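You operate a simulated robot arm through the tools that you are given. There is no shell and no other tool. Be economical: measure what you need, move in short steps, check, and stop when the job is done.

Carry out the task below with a simulated two-armed robot. There is one attempt and no reset: what you move stays moved.

TASK
Put the grey short pipe with a yellow cap on the red tray. Fetch the short grey pipe from the top of the long blue cabinet and set it on the deck of the trolley with a green handle. Pick up the white reducer with a blue band over a yellow band with one hand, pass it to the other hand and put it on the top of the low blue frame. Take the white thin pipe and leave it on the top of the small blue bench. Put the white coupler on the top of the grey ring bench away on the bottom shelf of the blue rack with four shelves. Take the large blue coupler and put it on top of the roll of blue tape on the top of the grey ring bench. Take the roll of yellow tape on the top of the small blue bench and put it away on the middle shelf of the blue rack. Any order will do. Set down upright: grey short pipe with a yellow cap, short grey pipe, white reducer with a blue band over a yellow band, white coupler, large blue coupler.

The check looks at the end state, three seconds after you hand in, the way a careful person would. Anything else that was tipped, shoved, dropped, spilled or broken makes it a failure. A push-on lid holds only when it is set on centred and level and pressed home; a screw cap is set on level and turned clockwise until tight.

THE ROBOT
Two 7-joint arms with two-finger parallel grippers on one trunk, on a base that drives. Base frame: it is fixed to the floor where the robot stands at the start and does not move with it; the origin is under the middle of the robot, x ahead of it, y to its left, z up; the surface under the hand at the start is at about z = 800. Units: mm, rad, N and s.
The left shoulder is at the start at [20, 138, 1495], the right one opposite. Places, roughly: bottom shelf of the blue rack with four shelves [-5800, 6100, 200]; deck of the trolley with a green handle [3400, -2600, 500]; grey short pipe with a yellow cap (4x4x5 cm) [500, -200, 800]; large blue coupler (5x5x8 cm) [-3100, -300, 800]; middle shelf of the blue rack [8700, -2900, 900]; red tray (9x11x2 cm) [300, -200, 800]; roll of blue tape (9x9x5 cm) [-2800, -300, 800]; roll of yellow tape (7x7x5 cm) [-4800, -700, 800]; short grey pipe (6x6x8 cm) [400, -400, 800]; top of the low blue frame (12x104 cm) [-140, 1460, 900]; top of the small blue bench [-4400, -500, 800]; white coupler (5x5x8 cm) [-2500, -200, 800]; white reducer with a blue band ove (6x7x9 cm) [-300, -700, 800]; white thin pipe (12x4x4 cm) [-400, -200, 800]. Payload 1.57 kg a hand.
The tool frame of a hand sits at the grasp point between the pads (the TCP): z along the fingers, y along the line on which they close. The tips reach 30 mm beyond it. Largest opening 80 mm; finger width 17, thickness 12; the body of the gripper, 40 by 82 mm, starts 80 mm behind the TCP.
Orientation is told as [roll, pitch, yaw] about the base's x, y, z axes, in that order, counted from this pose: with the fingers straight down and closing along the base's y, the tool's x points along the base's -x, its y along +y and its z along -z.

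THE INTERFACE
- The arms move only by the tool play_rows. It takes "left_increments", "right_increments" or both (then of equal length, played together; a hand with none holds still); each is a list of rows, each an object of numbers (a shift or turn left out is 0, a gripper value left out holds the last): "rx", "ry", "rz": the turn, a rotation vector about the base's x, y, z in rad; "dx", "dy", "dz": the shift along the base's x, y, z in mm; "jaw": the gripper command, from -1 (fully open) to 1 (shut), values between in proportion. In form: [{"rx": .., "ry": .., "rz": .., "dx": .., "dy": .., "dz": .., "jaw": ..}, ...]. A call has 1 to 12 rows; each row shifts and turns the commanded pose from where the row before left it. A row lasts 0.2 s, in which the tool goes at most 50 mm and 0.15 rad; a call with a longer step from one row to the next is refused whole, and so is a gripper value outside its range. Where a pose cannot be reached the arm comes as near as it can. A force on the tool above 40 N (or 10 N above the force at the start of the call, whichever is more), or a blocked arm, ends the call early, and 0.2 s more pass. Each finger travels about 45 mm/s and halts on what it meets, pressing with about 41 N; the grip force reading is that of the motor and also rises with nothing between the fingers. The clock runs only during rows and for 0.2 s after the last one: add rows that do not move to give the fingers time. It gives the time, the measured TCP pose, the force on the tool (base axes), the opening and the grip force at its end, in the units of the frame above (readings bear some noise), with the torque about the TCP (base axes, N m) and any sound that the robot's microphone picked up, and new pictures: "pictures" is both (left out), scene, wrist or none (wrist: the cameras of the hands that moved).
- Cameras (640 x 400 px; columns grow to the right, rows downward): "scene" is now at [152.1, -38.4, 1338.1]; the picture's right is [-0.79, -0.61, 0.00], its down [-0.54, 0.69, -0.48] and it looks along [0.30, -0.38, -0.88] (base axes); focal length 214 px, centre (320, 200). "left" rides on the left gripper at [72, 7, -122] in its tool frame; the picture's right is [-0.09, 1.00, 0.00], its down [-0.84, -0.08, -0.54] and it looks along [-0.54, -0.05, 0.84] (tool axes); focal length 238 px, centre (320, 200). "right" rides on the right gripper at [72, -7, -122] in its tool frame; the picture's right is [0.09, 1.00, 0.00], its down [-0.84, 0.08, -0.54] and it looks along [-0.54, 0.05, 0.84] (tool axes); focal length 238 px, centre (320, 200). There is no depth. A picture from a camera that has moved, and an enlarged one, comes with that camera's place and axes in the base frame and with its lens. The place of the scene camera against the robot may be out by one fixed shift of up to 25 mm in any direction.
- move_column(by): slides the trunk up (or, below 0, down) by that many mm; the arms and the scene camera ride with it, the base frame stays. It gives what a move gives, with no picture.
- base_move(legs): drives the robot by 1 to 6 legs, each [ahead, left, turn to the left] in mm, mm and rad, along the robot's own axes; the way and the turn of a leg run together, so that a leg with both is an arc; at most 1500 mm and 3.142 rad a leg. The arms and the cameras ride along, it lands a little off, and it stops where it bumps. It gives what a move gives, and a new picture of the scene camera.
- turn_head(pan, tilt): turns the head with the scene camera to pan (to the left, within 1.047 rad either way) and tilt (down, from -0.506 to 1.204), counted from straight ahead of the robot. It gives what a move gives, and a new picture of the scene camera.
- inspect(camera, box): a new picture of the part [left, top, right, bottom] of that camera's present view, enlarged. The clock stands still meanwhile.
- hand_in(): hands the job in; it is judged then, once.

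Work in short steps. Places have to be worked out from the pictures, the camera data and where the tool is seen: move nearer, look again, correct. Check each grasp and each placing, and mend what went wrong. You have 217 turns and 260 pictures in all, those below and enlarged ones among them. Open the grippers and draw the arms clear of the work before you hand the job in, unless the task says otherwise; then end with one line.

The tools are called after "Request:" by a JSON object that holds its "api" and its "payload". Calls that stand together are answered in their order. play_rows: Moves the arms, as the interface text tells. Its arguments: {"type":"object","properties":{"left_increments":{"type":"array"},"right_increments":{"type":"array"},"pictures":{"type":"string","enum":["both","scene","wrist","none"]}},"required":[]} The other tools are called the same way: move_column (by) slides the trunk up or down; base_move (legs) drives the base; turn_head (pan, tilt) turns the head that bears the scene camera; inspect (camera, box) takes an enlarged picture of a part of a camera's view; hand_in () hands the job in.

At the start:

```text
clock: 0.0
left_ee_pos: [240.5, -1.9, 1135.7]
left_tool_rot: [0.001, 0.0, -0.001]
left_wrist_force: [0.0, 0.2, -0.4]
left_torque: [0.0, -0.03, -0.04]
left_grip_width: 79.9
left_grip_force: 0.0
right_ee_pos: [221.0, -270.4, 1095.4]
right_tool_rot: [-0.002, -0.001, -0.001]
right_wrist_force: [-0.4, 0.7, -0.5]
right_torque: [0.0, -0.01, -0.02]
right_grip_width: 80.1
right_grip_force: 0.1
trunk travel left (down, up): [-870.0, 370.0]
robot x, y, heading: [1.8, -0.9, 0.002]
head pan, tilt: [-0.909, 1.07]
```

scene: 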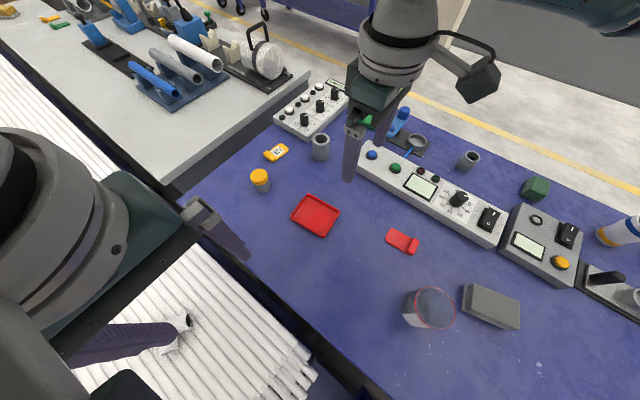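
right: 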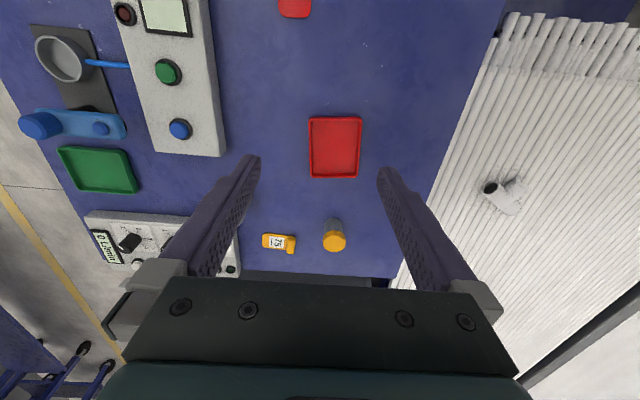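
left: 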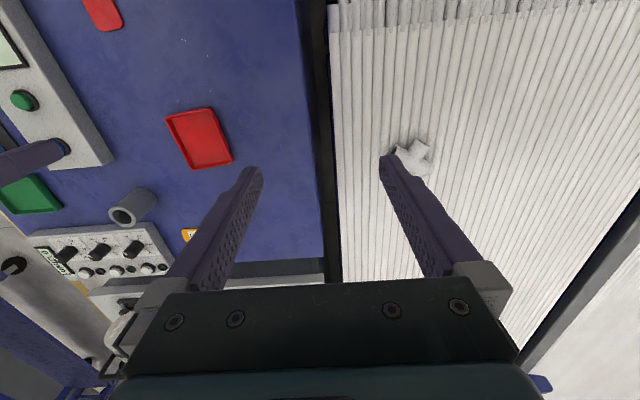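

The pipe with the yellow cap looks to be at about (484,-196), the red tray at about (313,-224). I move the right hand above the pipe and look again.

Request:
{"api": "play_rows", "payload": {"right_increments": [{"dx": 44, "dy": 12, "dz": -20}, {"dx": 44, "dy": 12, "dz": -20}, {"dx": 44, "dy": 12, "dz": -20}, {"dx": 44, "dy": 12, "dz": -20}, {"dx": 44, "dy": 12, "dz": -20}, {"dx": 43, "dy": 14, "dz": -20}, {}]}}

```text
clock: 1.6
left_ee_pos: [242.5, -1.2, 1136.4]
left_tool_rot: [0.0, -0.001, -0.001]
left_wrist_force: [-0.5, -0.2, 0.7]
left_torque: [-0.02, -0.02, -0.01]
left_grip_width: 80.1
left_grip_force: 0.2
right_ee_pos: [399.2, -208.3, 1018.2]
right_tool_rot: [-0.001, 0.0, 0.002]
right_wrist_force: [0.2, -0.2, 0.0]
right_torque: [0.01, -0.03, 0.0]
right_grip_width: 80.1
right_grip_force: 0.1
right hand out of reach, approached as far as the arm can: row 5, 6
trunk travel left (down, up): [-870.0, 370.0]
robot x, y, heading: [-0.4, -3.1, -0.0]
head pan, tilt: [-0.909, 1.07]
camera scene: at [152.1, -38.4, 1338.1], right [-0.79, -0.61, 0.0], down [-0.54, 0.69, -0.48], along [0.3, -0.38, -0.88], focal length 214 px, centre (320, 200)
camera right: at [325.3, -215.1, 1139.9], right [-0.09, 1.0, 0.0], down [0.84, 0.08, 0.54], along [0.54, 0.05, -0.84], focal length 238 px, centre (320, 200)
```

scene: 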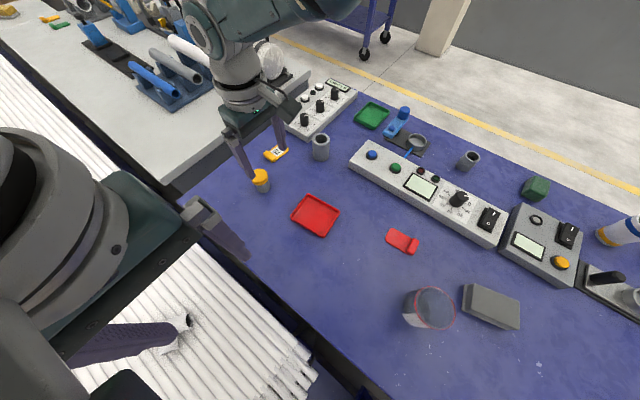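
right: 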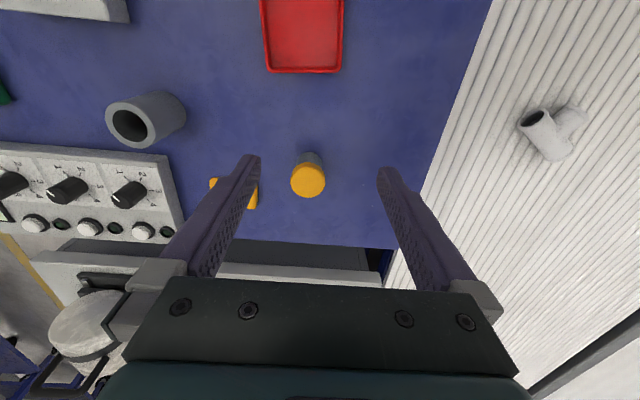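

The reach is short at this trunk height. Before lowering the trunk or driving, I look around.

Request:
{"api": "turn_head", "payload": {"pan": 0.0, "tilt": 0.7}}

Request:
{"api": "turn_head", "payload": {"pan": 0.9, "tilt": 0.5}}

Request:
{"api": "turn_head", "payload": {"pan": -0.9, "tilt": 0.4}}

```text
clock: 2.8
left_ee_pos: [241.4, -1.1, 1136.7]
left_tool_rot: [-0.001, 0.0, 0.001]
left_wrist_force: [0.7, 0.4, 0.1]
left_torque: [0.0, -0.01, -0.01]
left_grip_width: 80.0
left_grip_force: 0.1
right_ee_pos: [399.8, -207.5, 1018.0]
right_tool_rot: [-0.002, -0.001, 0.0]
right_wrist_force: [-0.7, 0.1, -0.3]
right_torque: [-0.01, -0.01, 0.0]
right_grip_width: 79.7
right_grip_force: 0.1
trunk travel left (down, up): [-870.0, 370.0]
robot x, y, heading: [-0.1, 0.7, -0.001]
head pan, tilt: [0.0, 0.7]
camera scene: at [197.0, 13.0, 1366.1], right [0.0, -1.0, 0.0], down [-0.64, 0.0, -0.76], along [0.76, 0.0, -0.64], focal length 214 px, centre (320, 200)
```

scene: 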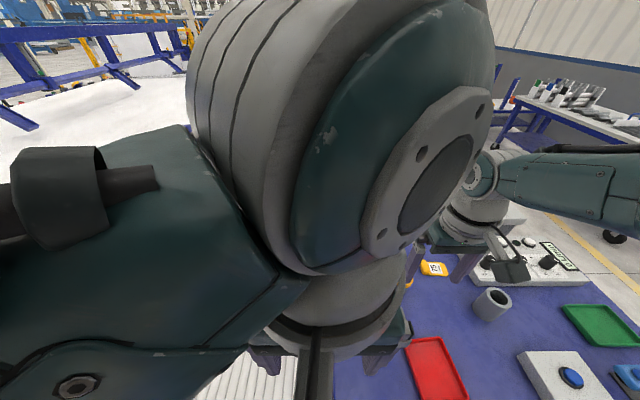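

```text
clock: 4.0
left_ee_pos: [241.7, -1.5, 1136.1]
left_tool_rot: [0.0, -0.001, 0.001]
left_wrist_force: [-0.3, 0.0, 0.2]
left_torque: [0.02, 0.02, 0.0]
left_grip_width: 80.1
left_grip_force: 0.0
right_ee_pos: [397.6, -207.0, 1018.8]
right_tool_rot: [-0.003, -0.001, 0.001]
right_wrist_force: [0.1, 0.4, 0.6]
right_torque: [-0.02, 0.02, 0.0]
right_grip_width: 79.8
right_grip_force: 0.1
trunk travel left (down, up): [-870.0, 370.0]
robot x, y, heading: [-1.4, 4.9, 0.001]
head pan, tilt: [0.901, 0.499]
camera scene: at [168.6, 84.4, 1383.8], right [0.78, -0.62, 0.0], down [-0.3, -0.38, -0.88], along [0.55, 0.69, -0.48], focal length 214 px, centre (320, 200)
```

scene: 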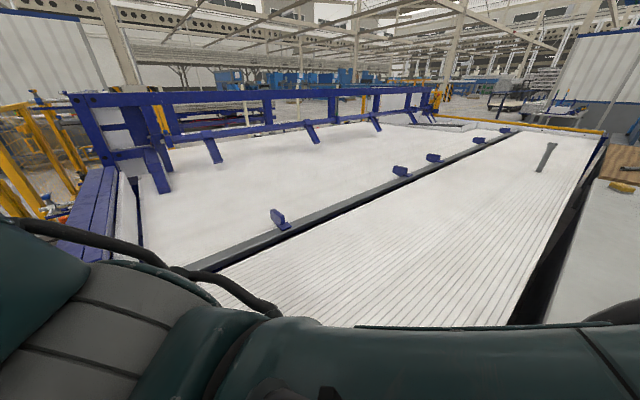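

```text
clock: 5.8
left_ee_pos: [241.8, -1.9, 1135.1]
left_tool_rot: [0.0, 0.001, 0.001]
left_wrist_force: [-0.1, -0.4, -0.4]
left_torque: [-0.01, -0.03, -0.02]
left_grip_width: 79.8
left_grip_force: 0.0
right_ee_pos: [397.0, -208.1, 1017.1]
right_tool_rot: [-0.002, 0.0, 0.001]
right_wrist_force: [0.0, 0.7, 0.1]
right_torque: [-0.03, 0.02, -0.02]
right_grip_width: 79.8
right_grip_force: 0.2
trunk travel left (down, up): [-870.0, 370.0]
robot x, y, heading: [-1.1, 2.6, 0.001]
head pan, tilt: [-0.901, 0.4]
camera scene: at [169.6, -59.5, 1393.0], right [-0.78, -0.62, 0.0], down [-0.24, 0.3, -0.92], along [0.57, -0.72, -0.39], focal length 214 px, centre (320, 200)
```

scene: 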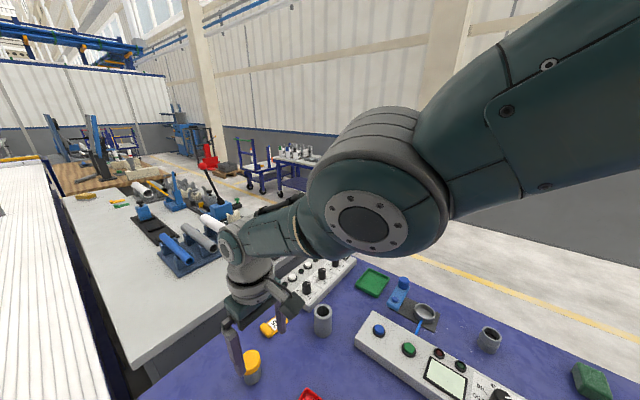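

The arm's reach peaks with the shoulder about 300 mm above the hand. So I raise both hands first, then lower the trunk by 340.

Request:
{"api": "play_rows", "payload": {"right_increments": [{"dx": -15, "dz": 40}, {"dx": -15, "dz": 40}, {"dx": -15, "dz": 40}, {"dx": -15, "dz": 40}, {"dx": -15, "dz": 40}, {"dx": -15, "dz": 40}, {"dx": -10, "dz": 40}, {"dz": 20}], "left_increments": [{"dy": 15, "dz": 40}, {"dy": 15, "dz": 40}, {"dy": 15, "dz": 40}, {"dy": 15, "dz": 40}, {"dy": 15, "dz": 40}, {"dy": 15, "dz": 40}, {"dy": 15, "dz": 40}, {"dz": 20}], "pictures": "none"}}

Request:
{"api": "move_column", "payload": {"by": -340}}

Request:
{"api": "turn_head", "payload": {"pan": -0.7, "tilt": 0.9}}

```text
clock: 6.7
left_ee_pos: [244.7, 50.0, 1249.7]
left_tool_rot: [0.024, -0.009, 0.013]
left_wrist_force: [0.9, 2.1, -0.1]
left_torque: [-0.3, 0.25, -0.2]
left_grip_width: 79.9
left_grip_force: 0.0
right_ee_pos: [349.6, -209.4, 1137.8]
right_tool_rot: [-0.003, 0.001, -0.002]
right_wrist_force: [-0.2, 0.0, 0.0]
right_torque: [-0.02, 0.01, -0.01]
right_grip_width: 79.9
right_grip_force: 0.1
trunk travel left (down, up): [-870.0, 370.0]
robot x, y, heading: [2.0, 2.1, 0.0]
head pan, tilt: [-0.901, 0.4]
stopped in row 4 (left hand): the force on the tool passed its limit at 114 N (the readings are from after the stop); the commanded pose is now the measured one
```

```text
clock: 9.2
left_ee_pos: [244.7, 50.0, 954.3]
left_tool_rot: [0.025, -0.009, 0.013]
left_wrist_force: [-0.4, 1.3, -2.3]
left_torque: [-0.2, -0.18, -0.11]
left_grip_width: 80.0
left_grip_force: 0.0
right_ee_pos: [349.2, -210.4, 847.4]
right_tool_rot: [-0.005, -0.001, -0.006]
right_wrist_force: [-3.4, 1.2, 9.4]
right_torque: [-0.41, 0.04, -0.14]
right_grip_width: 79.3
right_grip_force: 0.0
trunk travel left (down, up): [-575.0, 665.0]
robot x, y, heading: [3.8, -2.5, -0.004]
head pan, tilt: [-0.901, 0.4]
stopped: the force on the tool passed its limit at 68 N (the readings are from after the stop); the commanded pose is now the measured one
```

```text
clock: 10.2
left_ee_pos: [244.8, 55.1, 955.7]
left_tool_rot: [0.039, -0.004, -0.02]
left_wrist_force: [-13.4, 106.4, -29.0]
left_torque: [-14.41, -4.53, -10.15]
left_grip_width: 80.0
left_grip_force: 0.0
right_ee_pos: [350.4, -210.4, 848.0]
right_tool_rot: [-0.005, -0.001, -0.005]
right_wrist_force: [-2.5, 1.8, 10.8]
right_torque: [-0.38, 0.05, -0.14]
right_grip_width: 79.0
right_grip_force: 0.1
trunk travel left (down, up): [-575.0, 665.0]
robot x, y, heading: [0.9, -0.6, 0.0]
head pan, tilt: [-0.7, 0.901]
camera scene: at [166.0, -42.4, 1057.5], right [-0.72, -0.7, 0.0], down [-0.53, 0.55, -0.65], along [0.45, -0.46, -0.76], focal length 214 px, centre (320, 200)
```

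scene: 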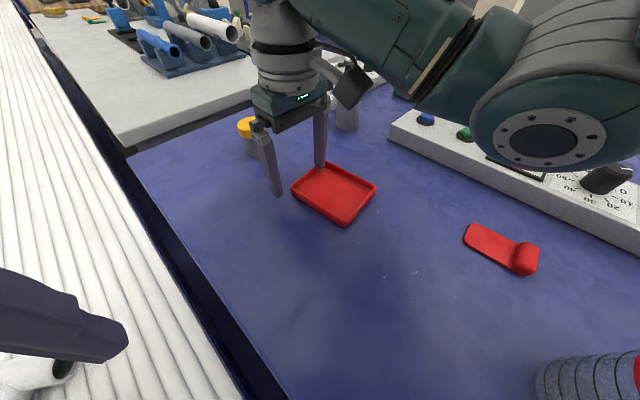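

A right finger touched down on the tray edge, and the left arm is pressed against the head. I lift the right hand and move the left one outward and ahead.

Request:
{"api": "play_rows", "payload": {"right_increments": [{"dz": 30}, {"dz": 40}, {"dz": 40}, {"dz": 20}], "left_increments": [{"dx": 15, "dy": 20}, {"dx": 15, "dy": 25}, {"dx": 15, "dy": 30}, {"dx": 15, "dy": 30}], "pictures": "scene"}}

```text
clock: 11.2
left_ee_pos: [304.1, 155.8, 955.1]
left_tool_rot: [0.023, -0.007, 0.01]
left_wrist_force: [-0.3, 0.0, -0.1]
left_torque: [-0.03, 0.01, 0.0]
left_grip_width: 80.1
left_grip_force: 0.1
right_ee_pos: [349.1, -210.4, 977.3]
right_tool_rot: [-0.007, 0.0, -0.007]
right_wrist_force: [0.0, -0.2, 0.1]
right_torque: [-0.02, -0.01, 0.0]
right_grip_width: 79.9
right_grip_force: 0.0
trunk travel left (down, up): [-575.0, 665.0]
robot x, y, heading: [-0.3, -0.6, 0.004]
head pan, tilt: [-0.7, 0.901]
camera scene: at [169.7, -35.4, 1054.9], right [-0.64, -0.76, 0.0], down [-0.6, 0.51, -0.62], along [0.48, -0.4, -0.78], focal length 214 px, centre (320, 200)
```

scene: 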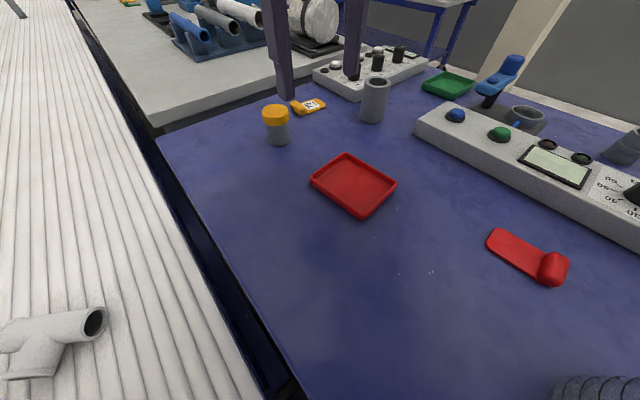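

The tray is unmoved at about (314,-226) and the pipe is near (482,-212). I drive 110 mm ahead so the reach suffices.

Request:
{"api": "base_move", "payload": {"legs": [[110, 0, 0]]}}

```text
clock: 12.4
left_ee_pos: [413.4, 156.9, 956.3]
left_tool_rot: [0.024, -0.008, 0.011]
left_wrist_force: [1.0, 0.6, -0.7]
left_torque: [0.02, 0.02, -0.04]
left_grip_width: 79.8
left_grip_force: 0.1
right_ee_pos: [459.2, -210.1, 977.8]
right_tool_rot: [-0.005, -0.002, -0.005]
right_wrist_force: [-0.4, 0.5, -0.1]
right_torque: [0.0, 0.0, -0.03]
right_grip_width: 80.2
right_grip_force: 0.0
trunk travel left (down, up): [-575.0, 665.0]
robot x, y, heading: [107.9, -0.5, 0.0]
head pan, tilt: [-0.7, 0.901]
camera scene: at [278.9, -35.4, 1055.0], right [-0.64, -0.77, 0.0], down [-0.6, 0.5, -0.62], along [0.48, -0.4, -0.78], focal length 214 px, centre (320, 200)
```

scene: 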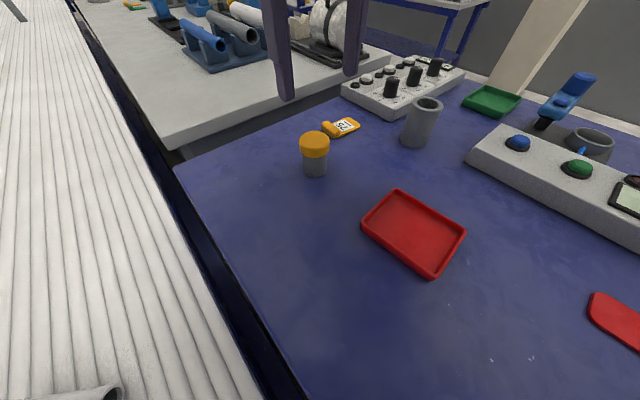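

The base drives freely. I move the right hand over the pipe and check with the wrist camera.

Request:
{"api": "play_rows", "payload": {"right_increments": [{"dx": 20, "dy": -2, "dz": -40}, {}], "pictures": "wrist"}}

```text
clock: 13.0
left_ee_pos: [412.4, 154.6, 955.0]
left_tool_rot: [0.022, -0.007, 0.012]
left_wrist_force: [0.2, -0.7, 0.0]
left_torque: [0.03, -0.01, -0.01]
left_grip_width: 79.9
left_grip_force: 0.1
right_ee_pos: [478.1, -214.6, 937.4]
right_tool_rot: [-0.006, 0.0, -0.004]
right_wrist_force: [0.2, 0.6, -0.3]
right_torque: [-0.04, -0.02, 0.03]
right_grip_width: 80.3
right_grip_force: 0.0
trunk travel left (down, up): [-575.0, 665.0]
robot x, y, heading: [107.8, 1.3, -0.002]
head pan, tilt: [-0.7, 0.901]
camera right: at [405.5, -221.1, 1059.0], right [-0.09, 1.0, 0.0], down [0.84, 0.08, 0.54], along [0.54, 0.04, -0.84], focal length 238 px, centre (320, 200)
```

right: 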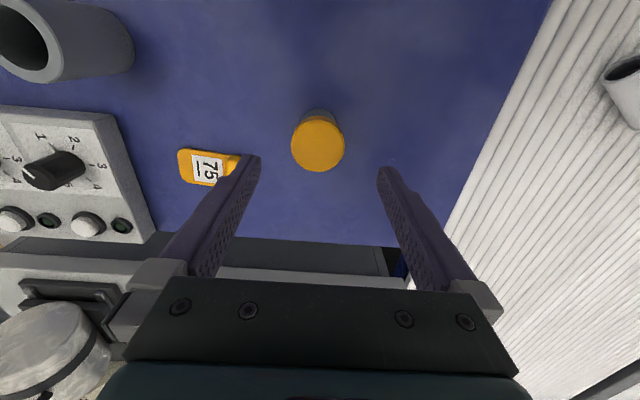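

The cap is at about (480,-219). I go down to z 838.

Request:
{"api": "play_rows", "payload": {"right_increments": [{"dx": 2, "dy": -4, "dz": -35}, {"dz": -35}, {"dz": -29}, {}], "pictures": "wrist"}}

```text
clock: 14.0
left_ee_pos: [412.7, 155.3, 954.7]
left_tool_rot: [0.023, -0.007, 0.012]
left_wrist_force: [0.4, -0.8, -0.1]
left_torque: [-0.01, 0.03, 0.03]
left_grip_width: 79.9
left_grip_force: 0.0
right_ee_pos: [481.0, -219.3, 838.2]
right_tool_rot: [-0.006, 0.0, -0.003]
right_wrist_force: [0.0, -0.2, 1.1]
right_torque: [0.02, 0.0, 0.0]
right_grip_width: 80.1
right_grip_force: 0.0
trunk travel left (down, up): [-575.0, 665.0]
robot x, y, heading: [109.3, -2.4, -0.003]
head pan, tilt: [-0.7, 0.901]
camera right: at [408.1, -224.8, 960.4], right [-0.09, 1.0, 0.0], down [0.84, 0.08, 0.54], along [0.54, 0.04, -0.84], focal length 238 px, centre (320, 200)
```

right: 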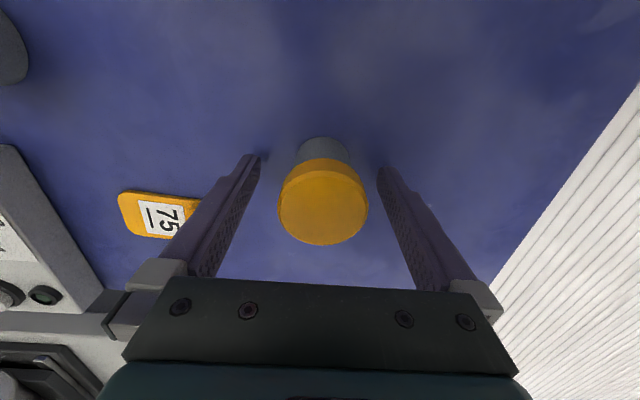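

Well placed between the fingers. I close on it.

Request:
{"api": "play_rows", "payload": {"right_increments": [{"jaw": 1}, {}, {}, {}, {}, {"dz": 20}, {"dz": 40}], "pictures": "wrist"}}

```text
clock: 15.6
left_ee_pos: [412.0, 154.9, 955.6]
left_tool_rot: [0.023, -0.007, 0.012]
left_wrist_force: [0.5, 0.0, 0.4]
left_torque: [-0.04, 0.0, -0.02]
left_grip_width: 79.9
left_grip_force: 0.0
right_ee_pos: [480.1, -218.6, 899.8]
right_tool_rot: [-0.006, 0.0, -0.004]
right_wrist_force: [-0.6, -0.4, -0.9]
right_torque: [-0.02, 0.02, -0.02]
right_grip_width: 45.0
right_grip_force: 40.7
trunk travel left (down, up): [-575.0, 665.0]
robot x, y, heading: [107.3, 0.8, 0.0]
head pan, tilt: [-0.7, 0.901]
camera right: at [407.9, -224.8, 1021.0], right [-0.09, 1.0, -0.01], down [0.84, 0.08, 0.54], along [0.54, 0.04, -0.84], focal length 238 px, centre (320, 200)
```

right: 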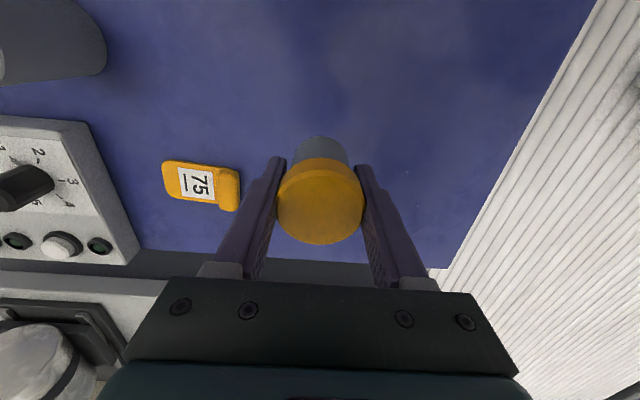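

Gripped. I carry it over the tray.

Request:
{"api": "play_rows", "payload": {"right_increments": [{"dx": -42, "dy": -2}, {"dx": -42, "dy": -2}, {"dx": -42, "dy": -2}, {"dx": -40, "dy": -1}, {}], "pictures": "both"}}

```text
clock: 16.8
left_ee_pos: [412.0, 154.9, 956.4]
left_tool_rot: [0.022, -0.009, 0.012]
left_wrist_force: [-0.4, -1.0, -0.4]
left_torque: [0.02, 0.02, -0.04]
left_grip_width: 79.7
left_grip_force: 0.0
right_ee_pos: [315.1, -223.3, 899.8]
right_tool_rot: [-0.005, 0.001, -0.004]
right_wrist_force: [0.2, -0.2, -0.4]
right_torque: [-0.03, -0.01, 0.0]
right_grip_width: 44.8
right_grip_force: 40.8
trunk travel left (down, up): [-575.0, 665.0]
robot x, y, heading: [109.1, 1.2, -0.0]
head pan, tilt: [-0.7, 0.901]
camera scene: at [278.8, -35.4, 1055.0], right [-0.64, -0.77, 0.0], down [-0.6, 0.5, -0.62], along [0.48, -0.4, -0.78], focal length 214 px, centre (320, 200)
camera right: at [242.0, -231.0, 1022.1], right [-0.09, 1.0, 0.0], down [0.84, 0.08, 0.54], along [0.54, 0.04, -0.84], focal length 238 px, centre (320, 200)
```

scene: 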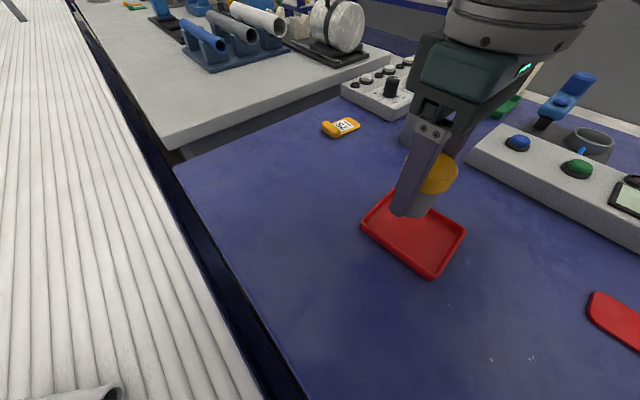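
right: 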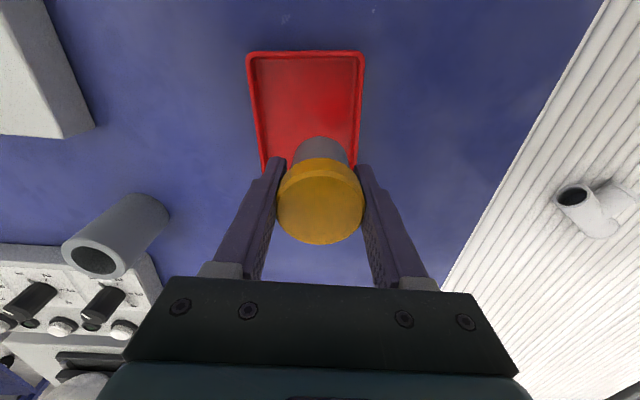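

The wrist view puts the tray centre near (301,-238). I correct and lower to just above the floor of the tray.

Request:
{"api": "play_rows", "payload": {"right_increments": [{"dx": -13, "dy": -15}, {"dz": -20}, {"dz": -20}, {}], "pictures": "both"}}

```text
clock: 17.8
left_ee_pos: [412.8, 155.3, 954.9]
left_tool_rot: [0.023, -0.008, 0.012]
left_wrist_force: [-0.3, -0.8, -0.6]
left_torque: [-0.03, -0.01, -0.01]
left_grip_width: 80.1
left_grip_force: 0.0
right_ee_pos: [302.9, -239.1, 859.0]
right_tool_rot: [-0.004, -0.001, -0.005]
right_wrist_force: [-0.3, -1.0, -0.5]
right_torque: [0.02, 0.0, -0.01]
right_grip_width: 44.8
right_grip_force: 40.7
trunk travel left (down, up): [-575.0, 665.0]
robot x, y, heading: [107.5, 2.6, 0.004]
head pan, tilt: [-0.7, 0.901]
camera scene: at [278.7, -35.4, 1055.0], right [-0.64, -0.77, 0.0], down [-0.6, 0.5, -0.62], along [0.48, -0.4, -0.78], focal length 214 px, centre (320, 200)
camera right: at [229.4, -244.7, 980.8], right [-0.09, 1.0, 0.0], down [0.84, 0.08, 0.54], along [0.54, 0.04, -0.84], focal length 238 px, centre (320, 200)
```

scene: 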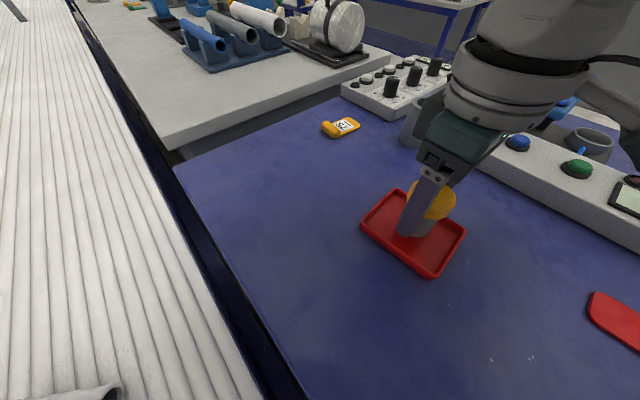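
right: 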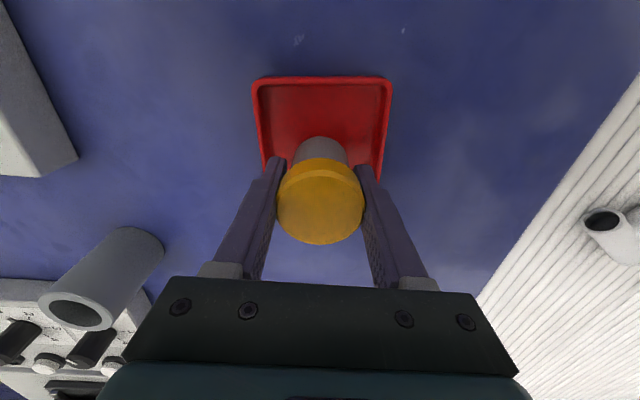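

Nearly centred; I shift 3 mm and lower the pipe onto the floor of the tray.

Request:
{"api": "play_rows", "payload": {"right_increments": [{"dx": -1, "dy": -3}, {"dz": -8}, {"dz": -5}, {"dz": -2}, {}], "pictures": "wrist"}}

```text
clock: 19.0
left_ee_pos: [413.4, 155.1, 955.2]
left_tool_rot: [0.022, -0.009, 0.011]
left_wrist_force: [0.4, 1.3, 0.6]
left_torque: [-0.04, 0.02, 0.02]
left_grip_width: 80.2
left_grip_force: 0.0
right_ee_pos: [301.7, -242.1, 845.3]
right_tool_rot: [-0.005, -0.001, -0.003]
right_wrist_force: [0.1, -1.1, 1.7]
right_torque: [0.08, 0.06, 0.02]
right_grip_width: 44.7
right_grip_force: 41.5
trunk travel left (down, up): [-575.0, 665.0]
robot x, y, heading: [105.9, 0.9, -0.002]
head pan, tilt: [-0.7, 0.901]
camera right: at [227.9, -248.3, 965.9], right [-0.09, 1.0, 0.0], down [0.84, 0.08, 0.54], along [0.54, 0.04, -0.84], focal length 238 px, centre (320, 200)
```

right: 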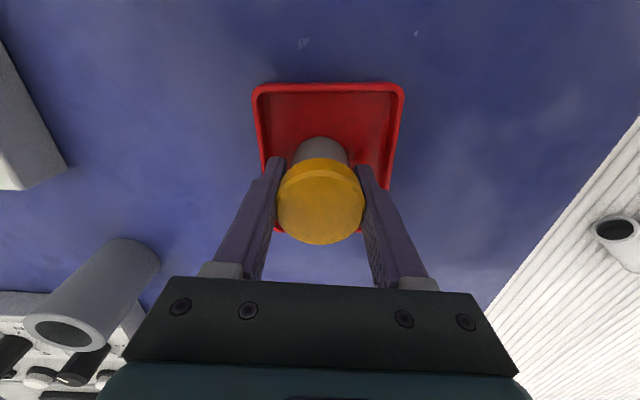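

Contact seems close; 2 mm further, then open the jaw a little inside the tray.

Request:
{"api": "play_rows", "payload": {"right_increments": [{"dz": -2}, {}, {"jaw": -0.25}, {}, {}], "pictures": "wrist"}}

```text
clock: 20.2
left_ee_pos: [412.9, 156.1, 956.5]
left_tool_rot: [0.023, -0.008, 0.012]
left_wrist_force: [0.7, 0.1, -0.3]
left_torque: [0.04, 0.0, -0.01]
left_grip_width: 79.8
left_grip_force: 0.0
right_ee_pos: [301.1, -241.4, 842.2]
right_tool_rot: [-0.005, -0.002, -0.003]
right_wrist_force: [0.0, -0.3, -0.9]
right_torque: [0.03, 0.02, -0.03]
right_grip_width: 49.7
right_grip_force: 0.1
trunk travel left (down, up): [-575.0, 665.0]
robot x, y, heading: [110.4, -0.5, -0.004]
head pan, tilt: [-0.7, 0.901]
camera right: at [228.1, -247.7, 963.4], right [-0.09, 1.0, 0.0], down [0.84, 0.08, 0.54], along [0.54, 0.04, -0.84], focal length 238 px, centre (320, 200)
```

right: 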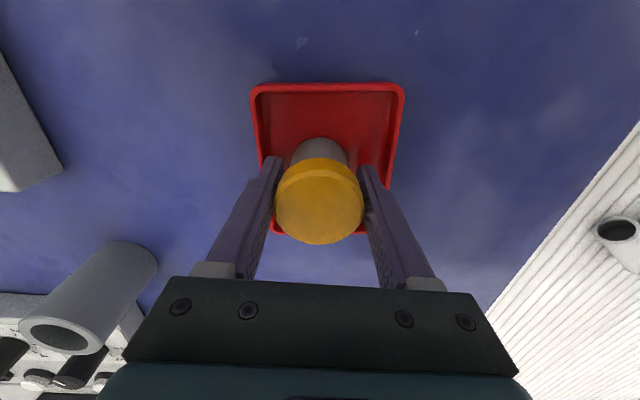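

Released and standing. I rise, open, and move toward the short grey pipe near (435,-400).

Request:
{"api": "play_rows", "payload": {"right_increments": [{"dz": 25}, {"dz": 45}, {"dz": 45, "jaw": -1}, {"dx": 25, "dy": -40}, {"dx": 35, "dy": -40}, {"dx": 35, "dy": -40}, {"dx": 35, "dy": -36}, {}], "pictures": "both"}}

```text
refused: row 5 steps farther than a row can; nothing moved
```

Request:
{"api": "play_rows", "payload": {"right_increments": [{"dz": 25}, {"dz": 45}, {"dz": 45, "jaw": -1}, {"dx": 25, "dy": -38}, {"dx": 26, "dy": -38}, {"dx": 26, "dy": -38}, {"dx": 26, "dy": -38}, {"dx": 25}, {}], "pictures": "both"}}

```text
clock: 22.2
left_ee_pos: [412.2, 156.1, 955.4]
left_tool_rot: [0.022, -0.009, 0.011]
left_wrist_force: [0.7, 0.4, -0.2]
left_torque: [0.04, 0.02, 0.0]
left_grip_width: 79.9
left_grip_force: 0.1
right_ee_pos: [441.7, -397.3, 953.1]
right_tool_rot: [-0.005, 0.0, -0.004]
right_wrist_force: [0.2, 0.9, -0.8]
right_torque: [0.02, 0.01, 0.01]
right_grip_width: 80.1
right_grip_force: 0.0
right hand out of reach, approached as far as the arm can: row 3
trunk travel left (down, up): [-575.0, 665.0]
robot x, y, heading: [111.3, 1.0, -0.001]
head pan, tilt: [-0.7, 0.901]
camera scene: at [278.7, -35.4, 1055.0], right [-0.64, -0.77, 0.0], down [-0.6, 0.5, -0.62], along [0.48, -0.4, -0.78], focal length 214 px, centre (320, 200)
camera right: at [368.5, -403.0, 1074.8], right [-0.09, 1.0, 0.0], down [0.84, 0.08, 0.54], along [0.54, 0.04, -0.84], focal length 238 px, centre (320, 200)
```

scene: 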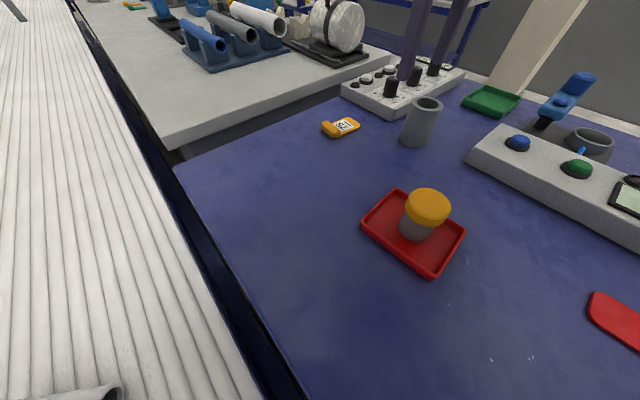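
right: 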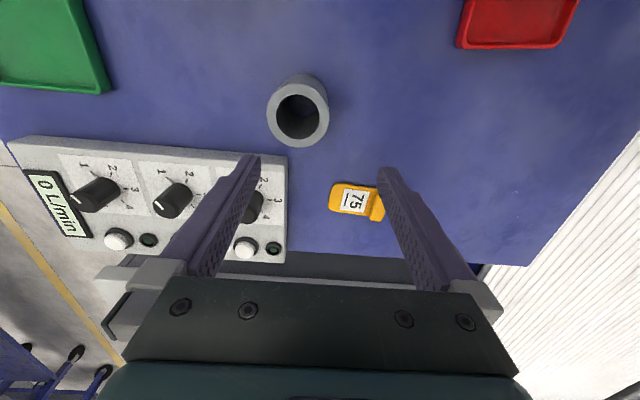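

The capped pipe stands in the tray. The short grey pipe is at about (411,-418); I move above it and check.

Request:
{"api": "play_rows", "payload": {"right_increments": [{"dx": -31, "dy": -21}, {"dz": -25}, {}], "pictures": "wrist"}}

```text
clock: 23.0
left_ee_pos: [413.9, 155.8, 955.3]
left_tool_rot: [0.024, -0.009, 0.012]
left_wrist_force: [-0.2, -0.5, 0.8]
left_torque: [-0.01, -0.01, 0.03]
left_grip_width: 80.1
left_grip_force: 0.0
right_ee_pos: [409.2, -420.0, 928.5]
right_tool_rot: [-0.005, -0.002, -0.001]
right_wrist_force: [-0.5, -0.2, 0.6]
right_torque: [-0.04, -0.01, 0.0]
right_grip_width: 80.0
right_grip_force: 0.0
trunk travel left (down, up): [-575.0, 665.0]
robot x, y, heading: [107.8, -0.4, 0.001]
head pan, tilt: [-0.7, 0.901]
camera right: at [337.0, -425.7, 1050.0], right [-0.09, 1.0, 0.0], down [0.84, 0.08, 0.54], along [0.54, 0.04, -0.84], focal length 238 px, centre (320, 200)
```

right: 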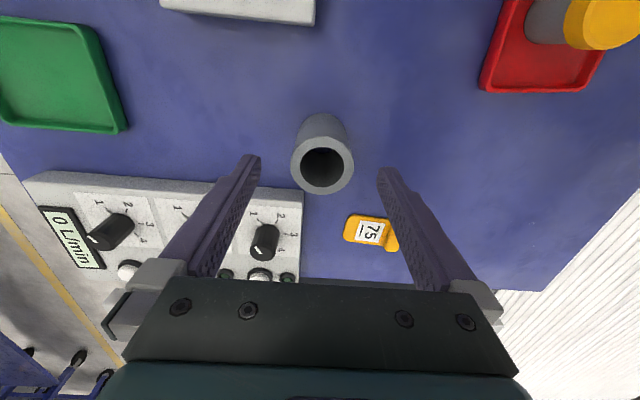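

Ring centre is near (415,-419). I correct slightly and descend to z 848.

Request:
{"api": "play_rows", "payload": {"right_increments": [{"dx": 5, "dy": 1, "dz": -20}, {"dz": -30}, {"dz": -30}, {}], "pictures": "wrist"}}

```text
clock: 24.0
left_ee_pos: [412.0, 155.9, 955.3]
left_tool_rot: [0.023, -0.009, 0.013]
left_wrist_force: [0.3, -0.4, -0.3]
left_torque: [0.0, 0.03, -0.01]
left_grip_width: 80.0
left_grip_force: 0.1
right_ee_pos: [415.8, -416.3, 850.1]
right_tool_rot: [-0.006, 0.0, -0.004]
right_wrist_force: [-0.8, 0.7, -0.3]
right_torque: [-0.04, 0.01, 0.01]
right_grip_width: 79.8
right_grip_force: 0.1
trunk travel left (down, up): [-575.0, 665.0]
robot x, y, heading: [109.0, 1.7, -0.003]
head pan, tilt: [-0.7, 0.901]
camera right: at [342.6, -423.1, 970.5], right [-0.09, 1.0, 0.0], down [0.84, 0.08, 0.54], along [0.54, 0.04, -0.84], focal length 238 px, centre (320, 200)
```

right: 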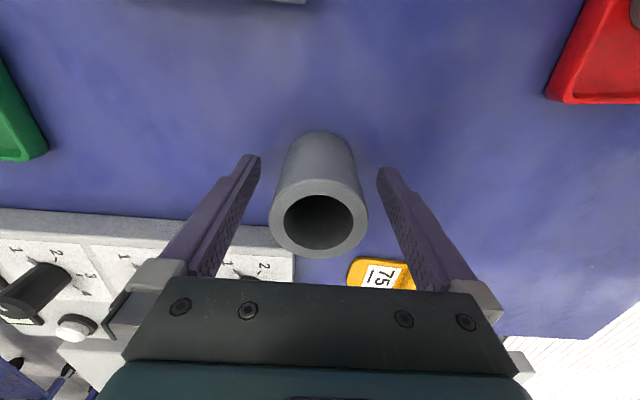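

The pipe is between the fingers. I close and lift.

Request:
{"api": "play_rows", "payload": {"right_increments": [{"jaw": 1}, {}, {}, {}, {"dz": 20}, {"dz": 40}, {"dz": 40, "dx": -20}, {"dz": 20, "dx": -30}], "pictures": "wrist"}}

Request:
{"api": "turn_head", "payload": {"pan": -1.0, "tilt": 0.35}}

```text
clock: 25.8
left_ee_pos: [412.8, 154.9, 955.1]
left_tool_rot: [0.023, -0.009, 0.01]
left_wrist_force: [0.4, -0.6, 0.0]
left_torque: [-0.01, 0.04, 0.0]
left_grip_width: 80.0
left_grip_force: 0.1
right_ee_pos: [365.1, -413.2, 964.0]
right_tool_rot: [0.014, -0.004, -0.003]
right_wrist_force: [0.4, 0.7, -1.9]
right_torque: [-0.02, 0.03, 0.01]
right_grip_width: 49.8
right_grip_force: 41.5
trunk travel left (down, up): [-575.0, 665.0]
robot x, y, heading: [108.7, 2.3, -0.005]
head pan, tilt: [-0.7, 0.901]
camera right: at [292.0, -421.3, 1085.1], right [-0.09, 1.0, 0.02], down [0.84, 0.07, 0.55], along [0.54, 0.06, -0.84], focal length 238 px, centre (320, 200)
```

right: 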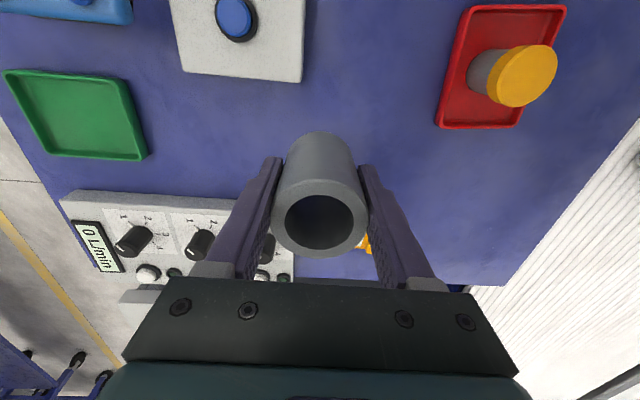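

```text
clock: 26.7
left_ee_pos: [412.8, 156.5, 954.9]
left_tool_rot: [0.023, -0.01, 0.013]
left_wrist_force: [0.0, 0.5, -1.2]
left_torque: [0.01, -0.03, -0.04]
left_grip_width: 80.0
left_grip_force: 0.2
right_ee_pos: [364.5, -414.5, 963.3]
right_tool_rot: [0.01, 0.001, -0.002]
right_wrist_force: [0.2, -0.5, 0.4]
right_torque: [-0.01, 0.04, 0.01]
right_grip_width: 49.8
right_grip_force: 41.3
trunk travel left (down, up): [-575.0, 665.0]
robot x, y, heading: [110.5, 2.1, -0.003]
head pan, tilt: [-1.0, 0.351]
camera scene: at [271.3, -65.0, 1102.4], right [-0.84, -0.54, 0.0], down [-0.19, 0.29, -0.94], along [0.51, -0.79, -0.34], focal length 214 px, centre (320, 200)
```

scene: 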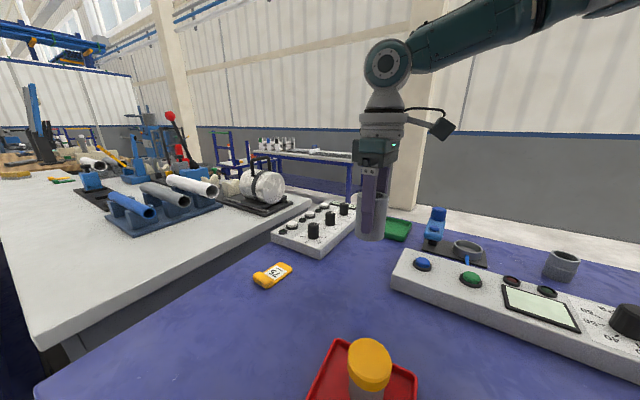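

Pipe held. I look down beside the body to understand what stands around the base.

Request:
{"api": "turn_head", "payload": {"pan": -1.047, "tilt": 1.2}}

Request:
{"api": "turn_head", "payload": {"pan": 1.047, "tilt": 1.2}}

```text
clock: 27.9
left_ee_pos: [414.0, 156.1, 955.2]
left_tool_rot: [0.021, -0.008, 0.012]
left_wrist_force: [0.4, 0.0, 0.5]
left_torque: [-0.02, -0.02, 0.0]
left_grip_width: 80.1
left_grip_force: 0.1
right_ee_pos: [364.9, -413.0, 963.2]
right_tool_rot: [0.01, 0.0, -0.002]
right_wrist_force: [-0.5, 0.9, -1.1]
right_torque: [0.04, -0.02, 0.01]
right_grip_width: 49.7
right_grip_force: 40.8
trunk travel left (down, up): [-575.0, 665.0]
robot x, y, heading: [107.0, 4.0, 0.0]
head pan, tilt: [-1.047, 1.201]
camera scene: at [248.9, -35.2, 1035.2], right [-0.87, -0.5, 0.0], down [-0.47, 0.81, -0.36], along [0.18, -0.31, -0.93], focal length 214 px, centre (320, 200)
```

scene: 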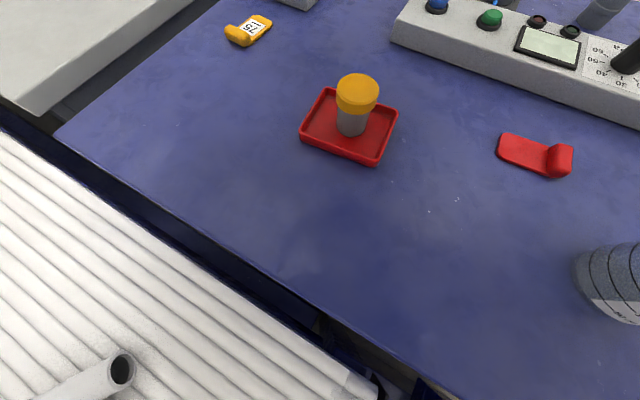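

```text
clock: 29.9
left_ee_pos: [412.1, 155.0, 955.4]
left_tool_rot: [0.022, -0.008, 0.013]
left_wrist_force: [0.1, 0.8, 0.3]
left_torque: [0.01, 0.01, 0.0]
left_grip_width: 79.9
left_grip_force: 0.1
right_ee_pos: [364.8, -414.0, 963.7]
right_tool_rot: [0.01, -0.001, -0.001]
right_wrist_force: [-0.4, 0.5, -2.2]
right_torque: [0.0, 0.0, -0.02]
right_grip_width: 49.5
right_grip_force: 41.0
trunk travel left (down, up): [-575.0, 665.0]
robot x, y, heading: [108.5, 1.7, 0.003]
head pan, tilt: [1.047, 1.201]
camera scene: at [248.9, 61.7, 1035.1], right [0.87, -0.5, 0.0], down [-0.47, -0.81, -0.36], along [0.18, 0.31, -0.93], focal length 214 px, centre (320, 200)
```

scene: 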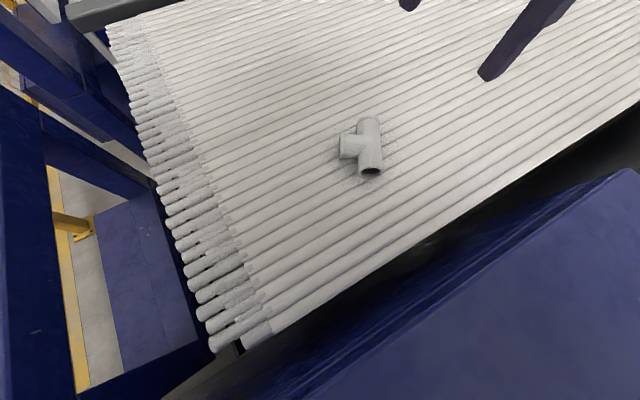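

I raise the trunk for clearance, then drive sideways to the right toward the aisle and look for the trolley.

Request:
{"api": "move_column", "payload": {"by": 200}}

Request:
{"api": "turn_head", "payload": {"pan": -0.5, "tilt": 0.3}}

Request:
{"api": "base_move", "payload": {"legs": [[0, -1500, 0]]}}

```text
clock: 32.1
left_ee_pos: [412.9, 155.0, 1156.1]
left_tool_rot: [0.022, -0.008, 0.014]
left_wrist_force: [-0.3, 0.1, -0.1]
left_torque: [0.01, 0.0, 0.02]
left_grip_width: 79.9
left_grip_force: 0.1
right_ee_pos: [363.8, -413.7, 1163.7]
right_tool_rot: [0.014, 0.0, -0.003]
right_wrist_force: [-0.3, 0.8, -2.1]
right_torque: [0.01, -0.02, 0.01]
right_grip_width: 49.6
right_grip_force: 41.0
trunk travel left (down, up): [-775.0, 465.0]
robot x, y, heading: [111.8, 2.6, -0.002]
head pan, tilt: [1.047, 1.201]
```

```text
clock: 33.7
left_ee_pos: [411.8, 156.1, 1155.3]
left_tool_rot: [0.023, -0.009, 0.012]
left_wrist_force: [0.5, -0.2, -0.2]
left_torque: [0.0, -0.01, 0.04]
left_grip_width: 79.9
left_grip_force: 0.0
right_ee_pos: [364.6, -412.6, 1163.6]
right_tool_rot: [0.014, -0.001, -0.003]
right_wrist_force: [-0.4, 0.5, -1.8]
right_torque: [0.0, 0.01, 0.02]
right_grip_width: 49.9
right_grip_force: 40.7
trunk travel left (down, up): [-775.0, 465.0]
robot x, y, heading: [108.7, -0.6, -0.001]
head pan, tilt: [-0.499, 0.3]
camera scene: at [302.9, -31.4, 1307.2], right [-0.48, -0.88, 0.0], down [-0.26, 0.14, -0.96], along [0.84, -0.46, -0.3], focal length 214 px, centre (320, 200)
```

scene: 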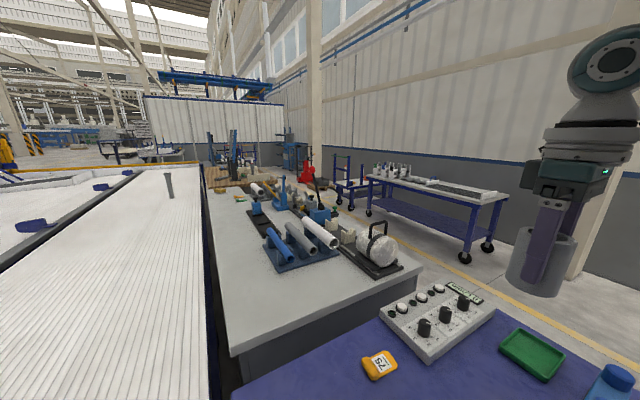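

```text
clock: 41.2
left_ee_pos: [392.4, -1379.9, 1154.8]
left_tool_rot: [0.021, -0.008, -0.022]
left_wrist_force: [-0.3, 0.0, -0.5]
left_torque: [-0.03, -0.01, 0.02]
left_grip_width: 80.0
left_grip_force: 0.0
right_ee_pos: [323.2, -1946.1, 1162.3]
right_tool_rot: [0.013, 0.0, -0.039]
right_wrist_force: [0.1, -0.4, -2.4]
right_torque: [0.01, 0.01, 0.0]
right_grip_width: 49.7
right_grip_force: 41.5
trunk travel left (down, up): [-775.0, 465.0]
robot x, y, heading: [84.0, -1527.3, -0.036]
head pan, tilt: [-0.499, 0.3]
camera scene: at [275.0, -1562.9, 1307.2], right [-0.51, -0.86, 0.0], down [-0.25, 0.15, -0.96], along [0.82, -0.49, -0.3], focal length 214 px, centre (320, 200)
```

scene: 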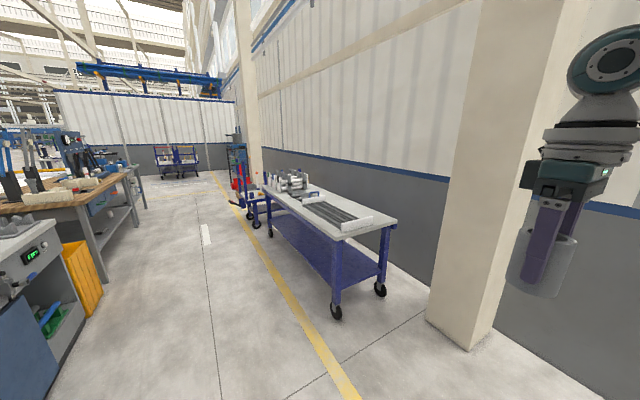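

The aisle is clear. The trolley should appear near pixel (265,200); I enlarge that.

Request:
{"api": "inspect", "payload": {"camera": "scene", "box": [200, 130, 320, 250]}}

```text
3.33 times, centred on (260, 190) of scene
camera zoom: at [275.0, -1562.9, 1307.2], right [-0.51, -0.86, 0.0], down [-0.25, 0.15, -0.96], along [0.82, -0.49, -0.3], focal length 715 px, centre (520, 233)
```

zoom: 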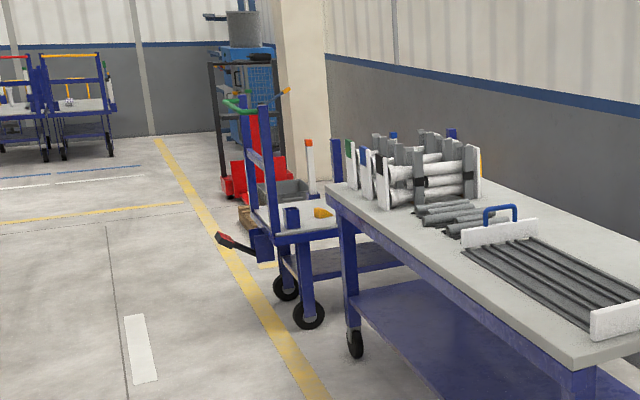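

The trolley with the green handle stands behind the wheeled table, around (3300…3900, -2300…-2700). I drive up the aisle.

Request:
{"api": "base_move", "payload": {"legs": [[1500, 0, 0.036], [1400, 0, 0]]}}

Request:
{"api": "turn_head", "payload": {"pan": -0.8, "tilt": 0.4}}

```text
clock: 55.3
left_ee_pos: [3288.1, -1387.5, 1154.4]
left_tool_rot: [0.023, -0.01, 0.009]
left_wrist_force: [-0.2, 0.0, 0.4]
left_torque: [0.0, -0.01, 0.0]
left_grip_width: 80.0
left_grip_force: 0.0
right_ee_pos: [3238.1, -1954.5, 1163.0]
right_tool_rot: [0.016, 0.0, -0.007]
right_wrist_force: [-0.3, -0.6, -0.5]
right_torque: [-0.02, 0.01, -0.01]
right_grip_width: 49.7
right_grip_force: 41.0
trunk travel left (down, up): [-775.0, 465.0]
robot x, y, heading: [2984.8, -1542.0, -0.003]
head pan, tilt: [-0.499, 0.3]
camera scene: at [3177.8, -1573.8, 1307.2], right [-0.48, -0.88, 0.0], down [-0.26, 0.14, -0.96], along [0.84, -0.46, -0.3], focal length 214 px, centre (320, 200)
```

scene: 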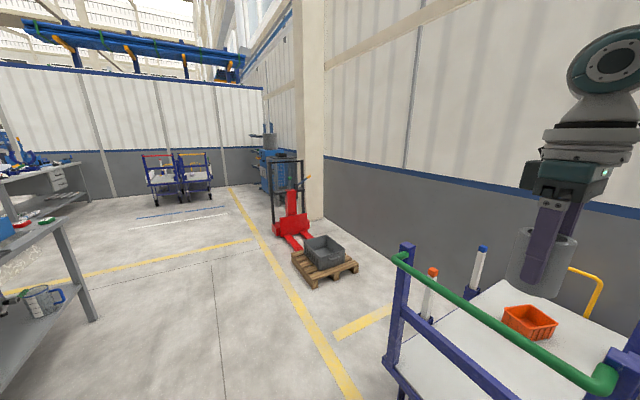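

```text
clock: 56.1
left_ee_pos: [3289.0, -1386.0, 1154.4]
left_tool_rot: [0.024, -0.009, 0.009]
left_wrist_force: [0.1, -0.3, 0.0]
left_torque: [0.03, -0.03, -0.02]
left_grip_width: 80.0
left_grip_force: 0.0
right_ee_pos: [3238.2, -1954.9, 1162.7]
right_tool_rot: [0.016, 0.001, -0.007]
right_wrist_force: [-0.1, 0.3, 0.1]
right_torque: [-0.02, -0.01, 0.02]
right_grip_width: 49.8
right_grip_force: 40.7
trunk travel left (down, up): [-775.0, 465.0]
robot x, y, heading: [2981.9, -1538.5, -0.004]
head pan, tilt: [-0.799, 0.4]
camera scene: at [3160.4, -1595.4, 1298.0], right [-0.72, -0.7, 0.0], down [-0.27, 0.28, -0.92], along [0.64, -0.66, -0.39], focal length 214 px, centre (320, 200)
```

scene: 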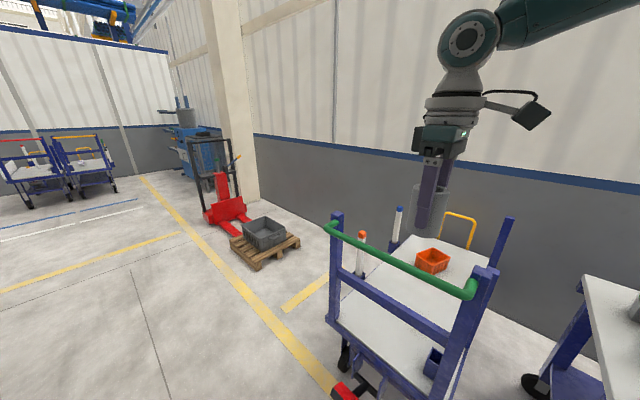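

I enlarge the trolley view to find free deck space and the open sides.

Request:
{"api": "inspect", "payload": {"camera": "scene", "box": [300, 190, 540, 400]}}

```text
1.90 times, centred on (420, 295) of scene
camera zoom: at [3160.4, -1595.4, 1298.0], right [-0.72, -0.7, 0.0], down [-0.27, 0.28, -0.92], along [0.64, -0.66, -0.39], focal length 408 px, centre (130, 19)
```

zoom: 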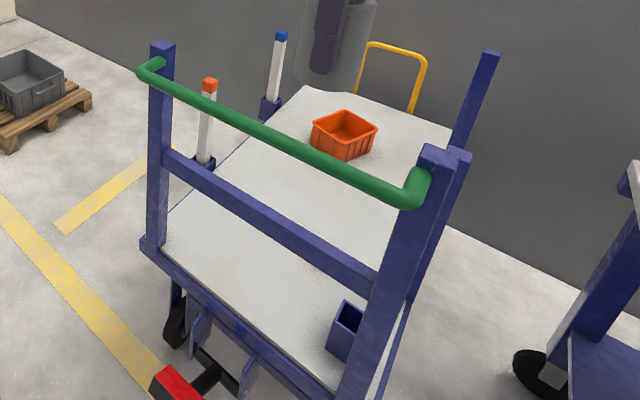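

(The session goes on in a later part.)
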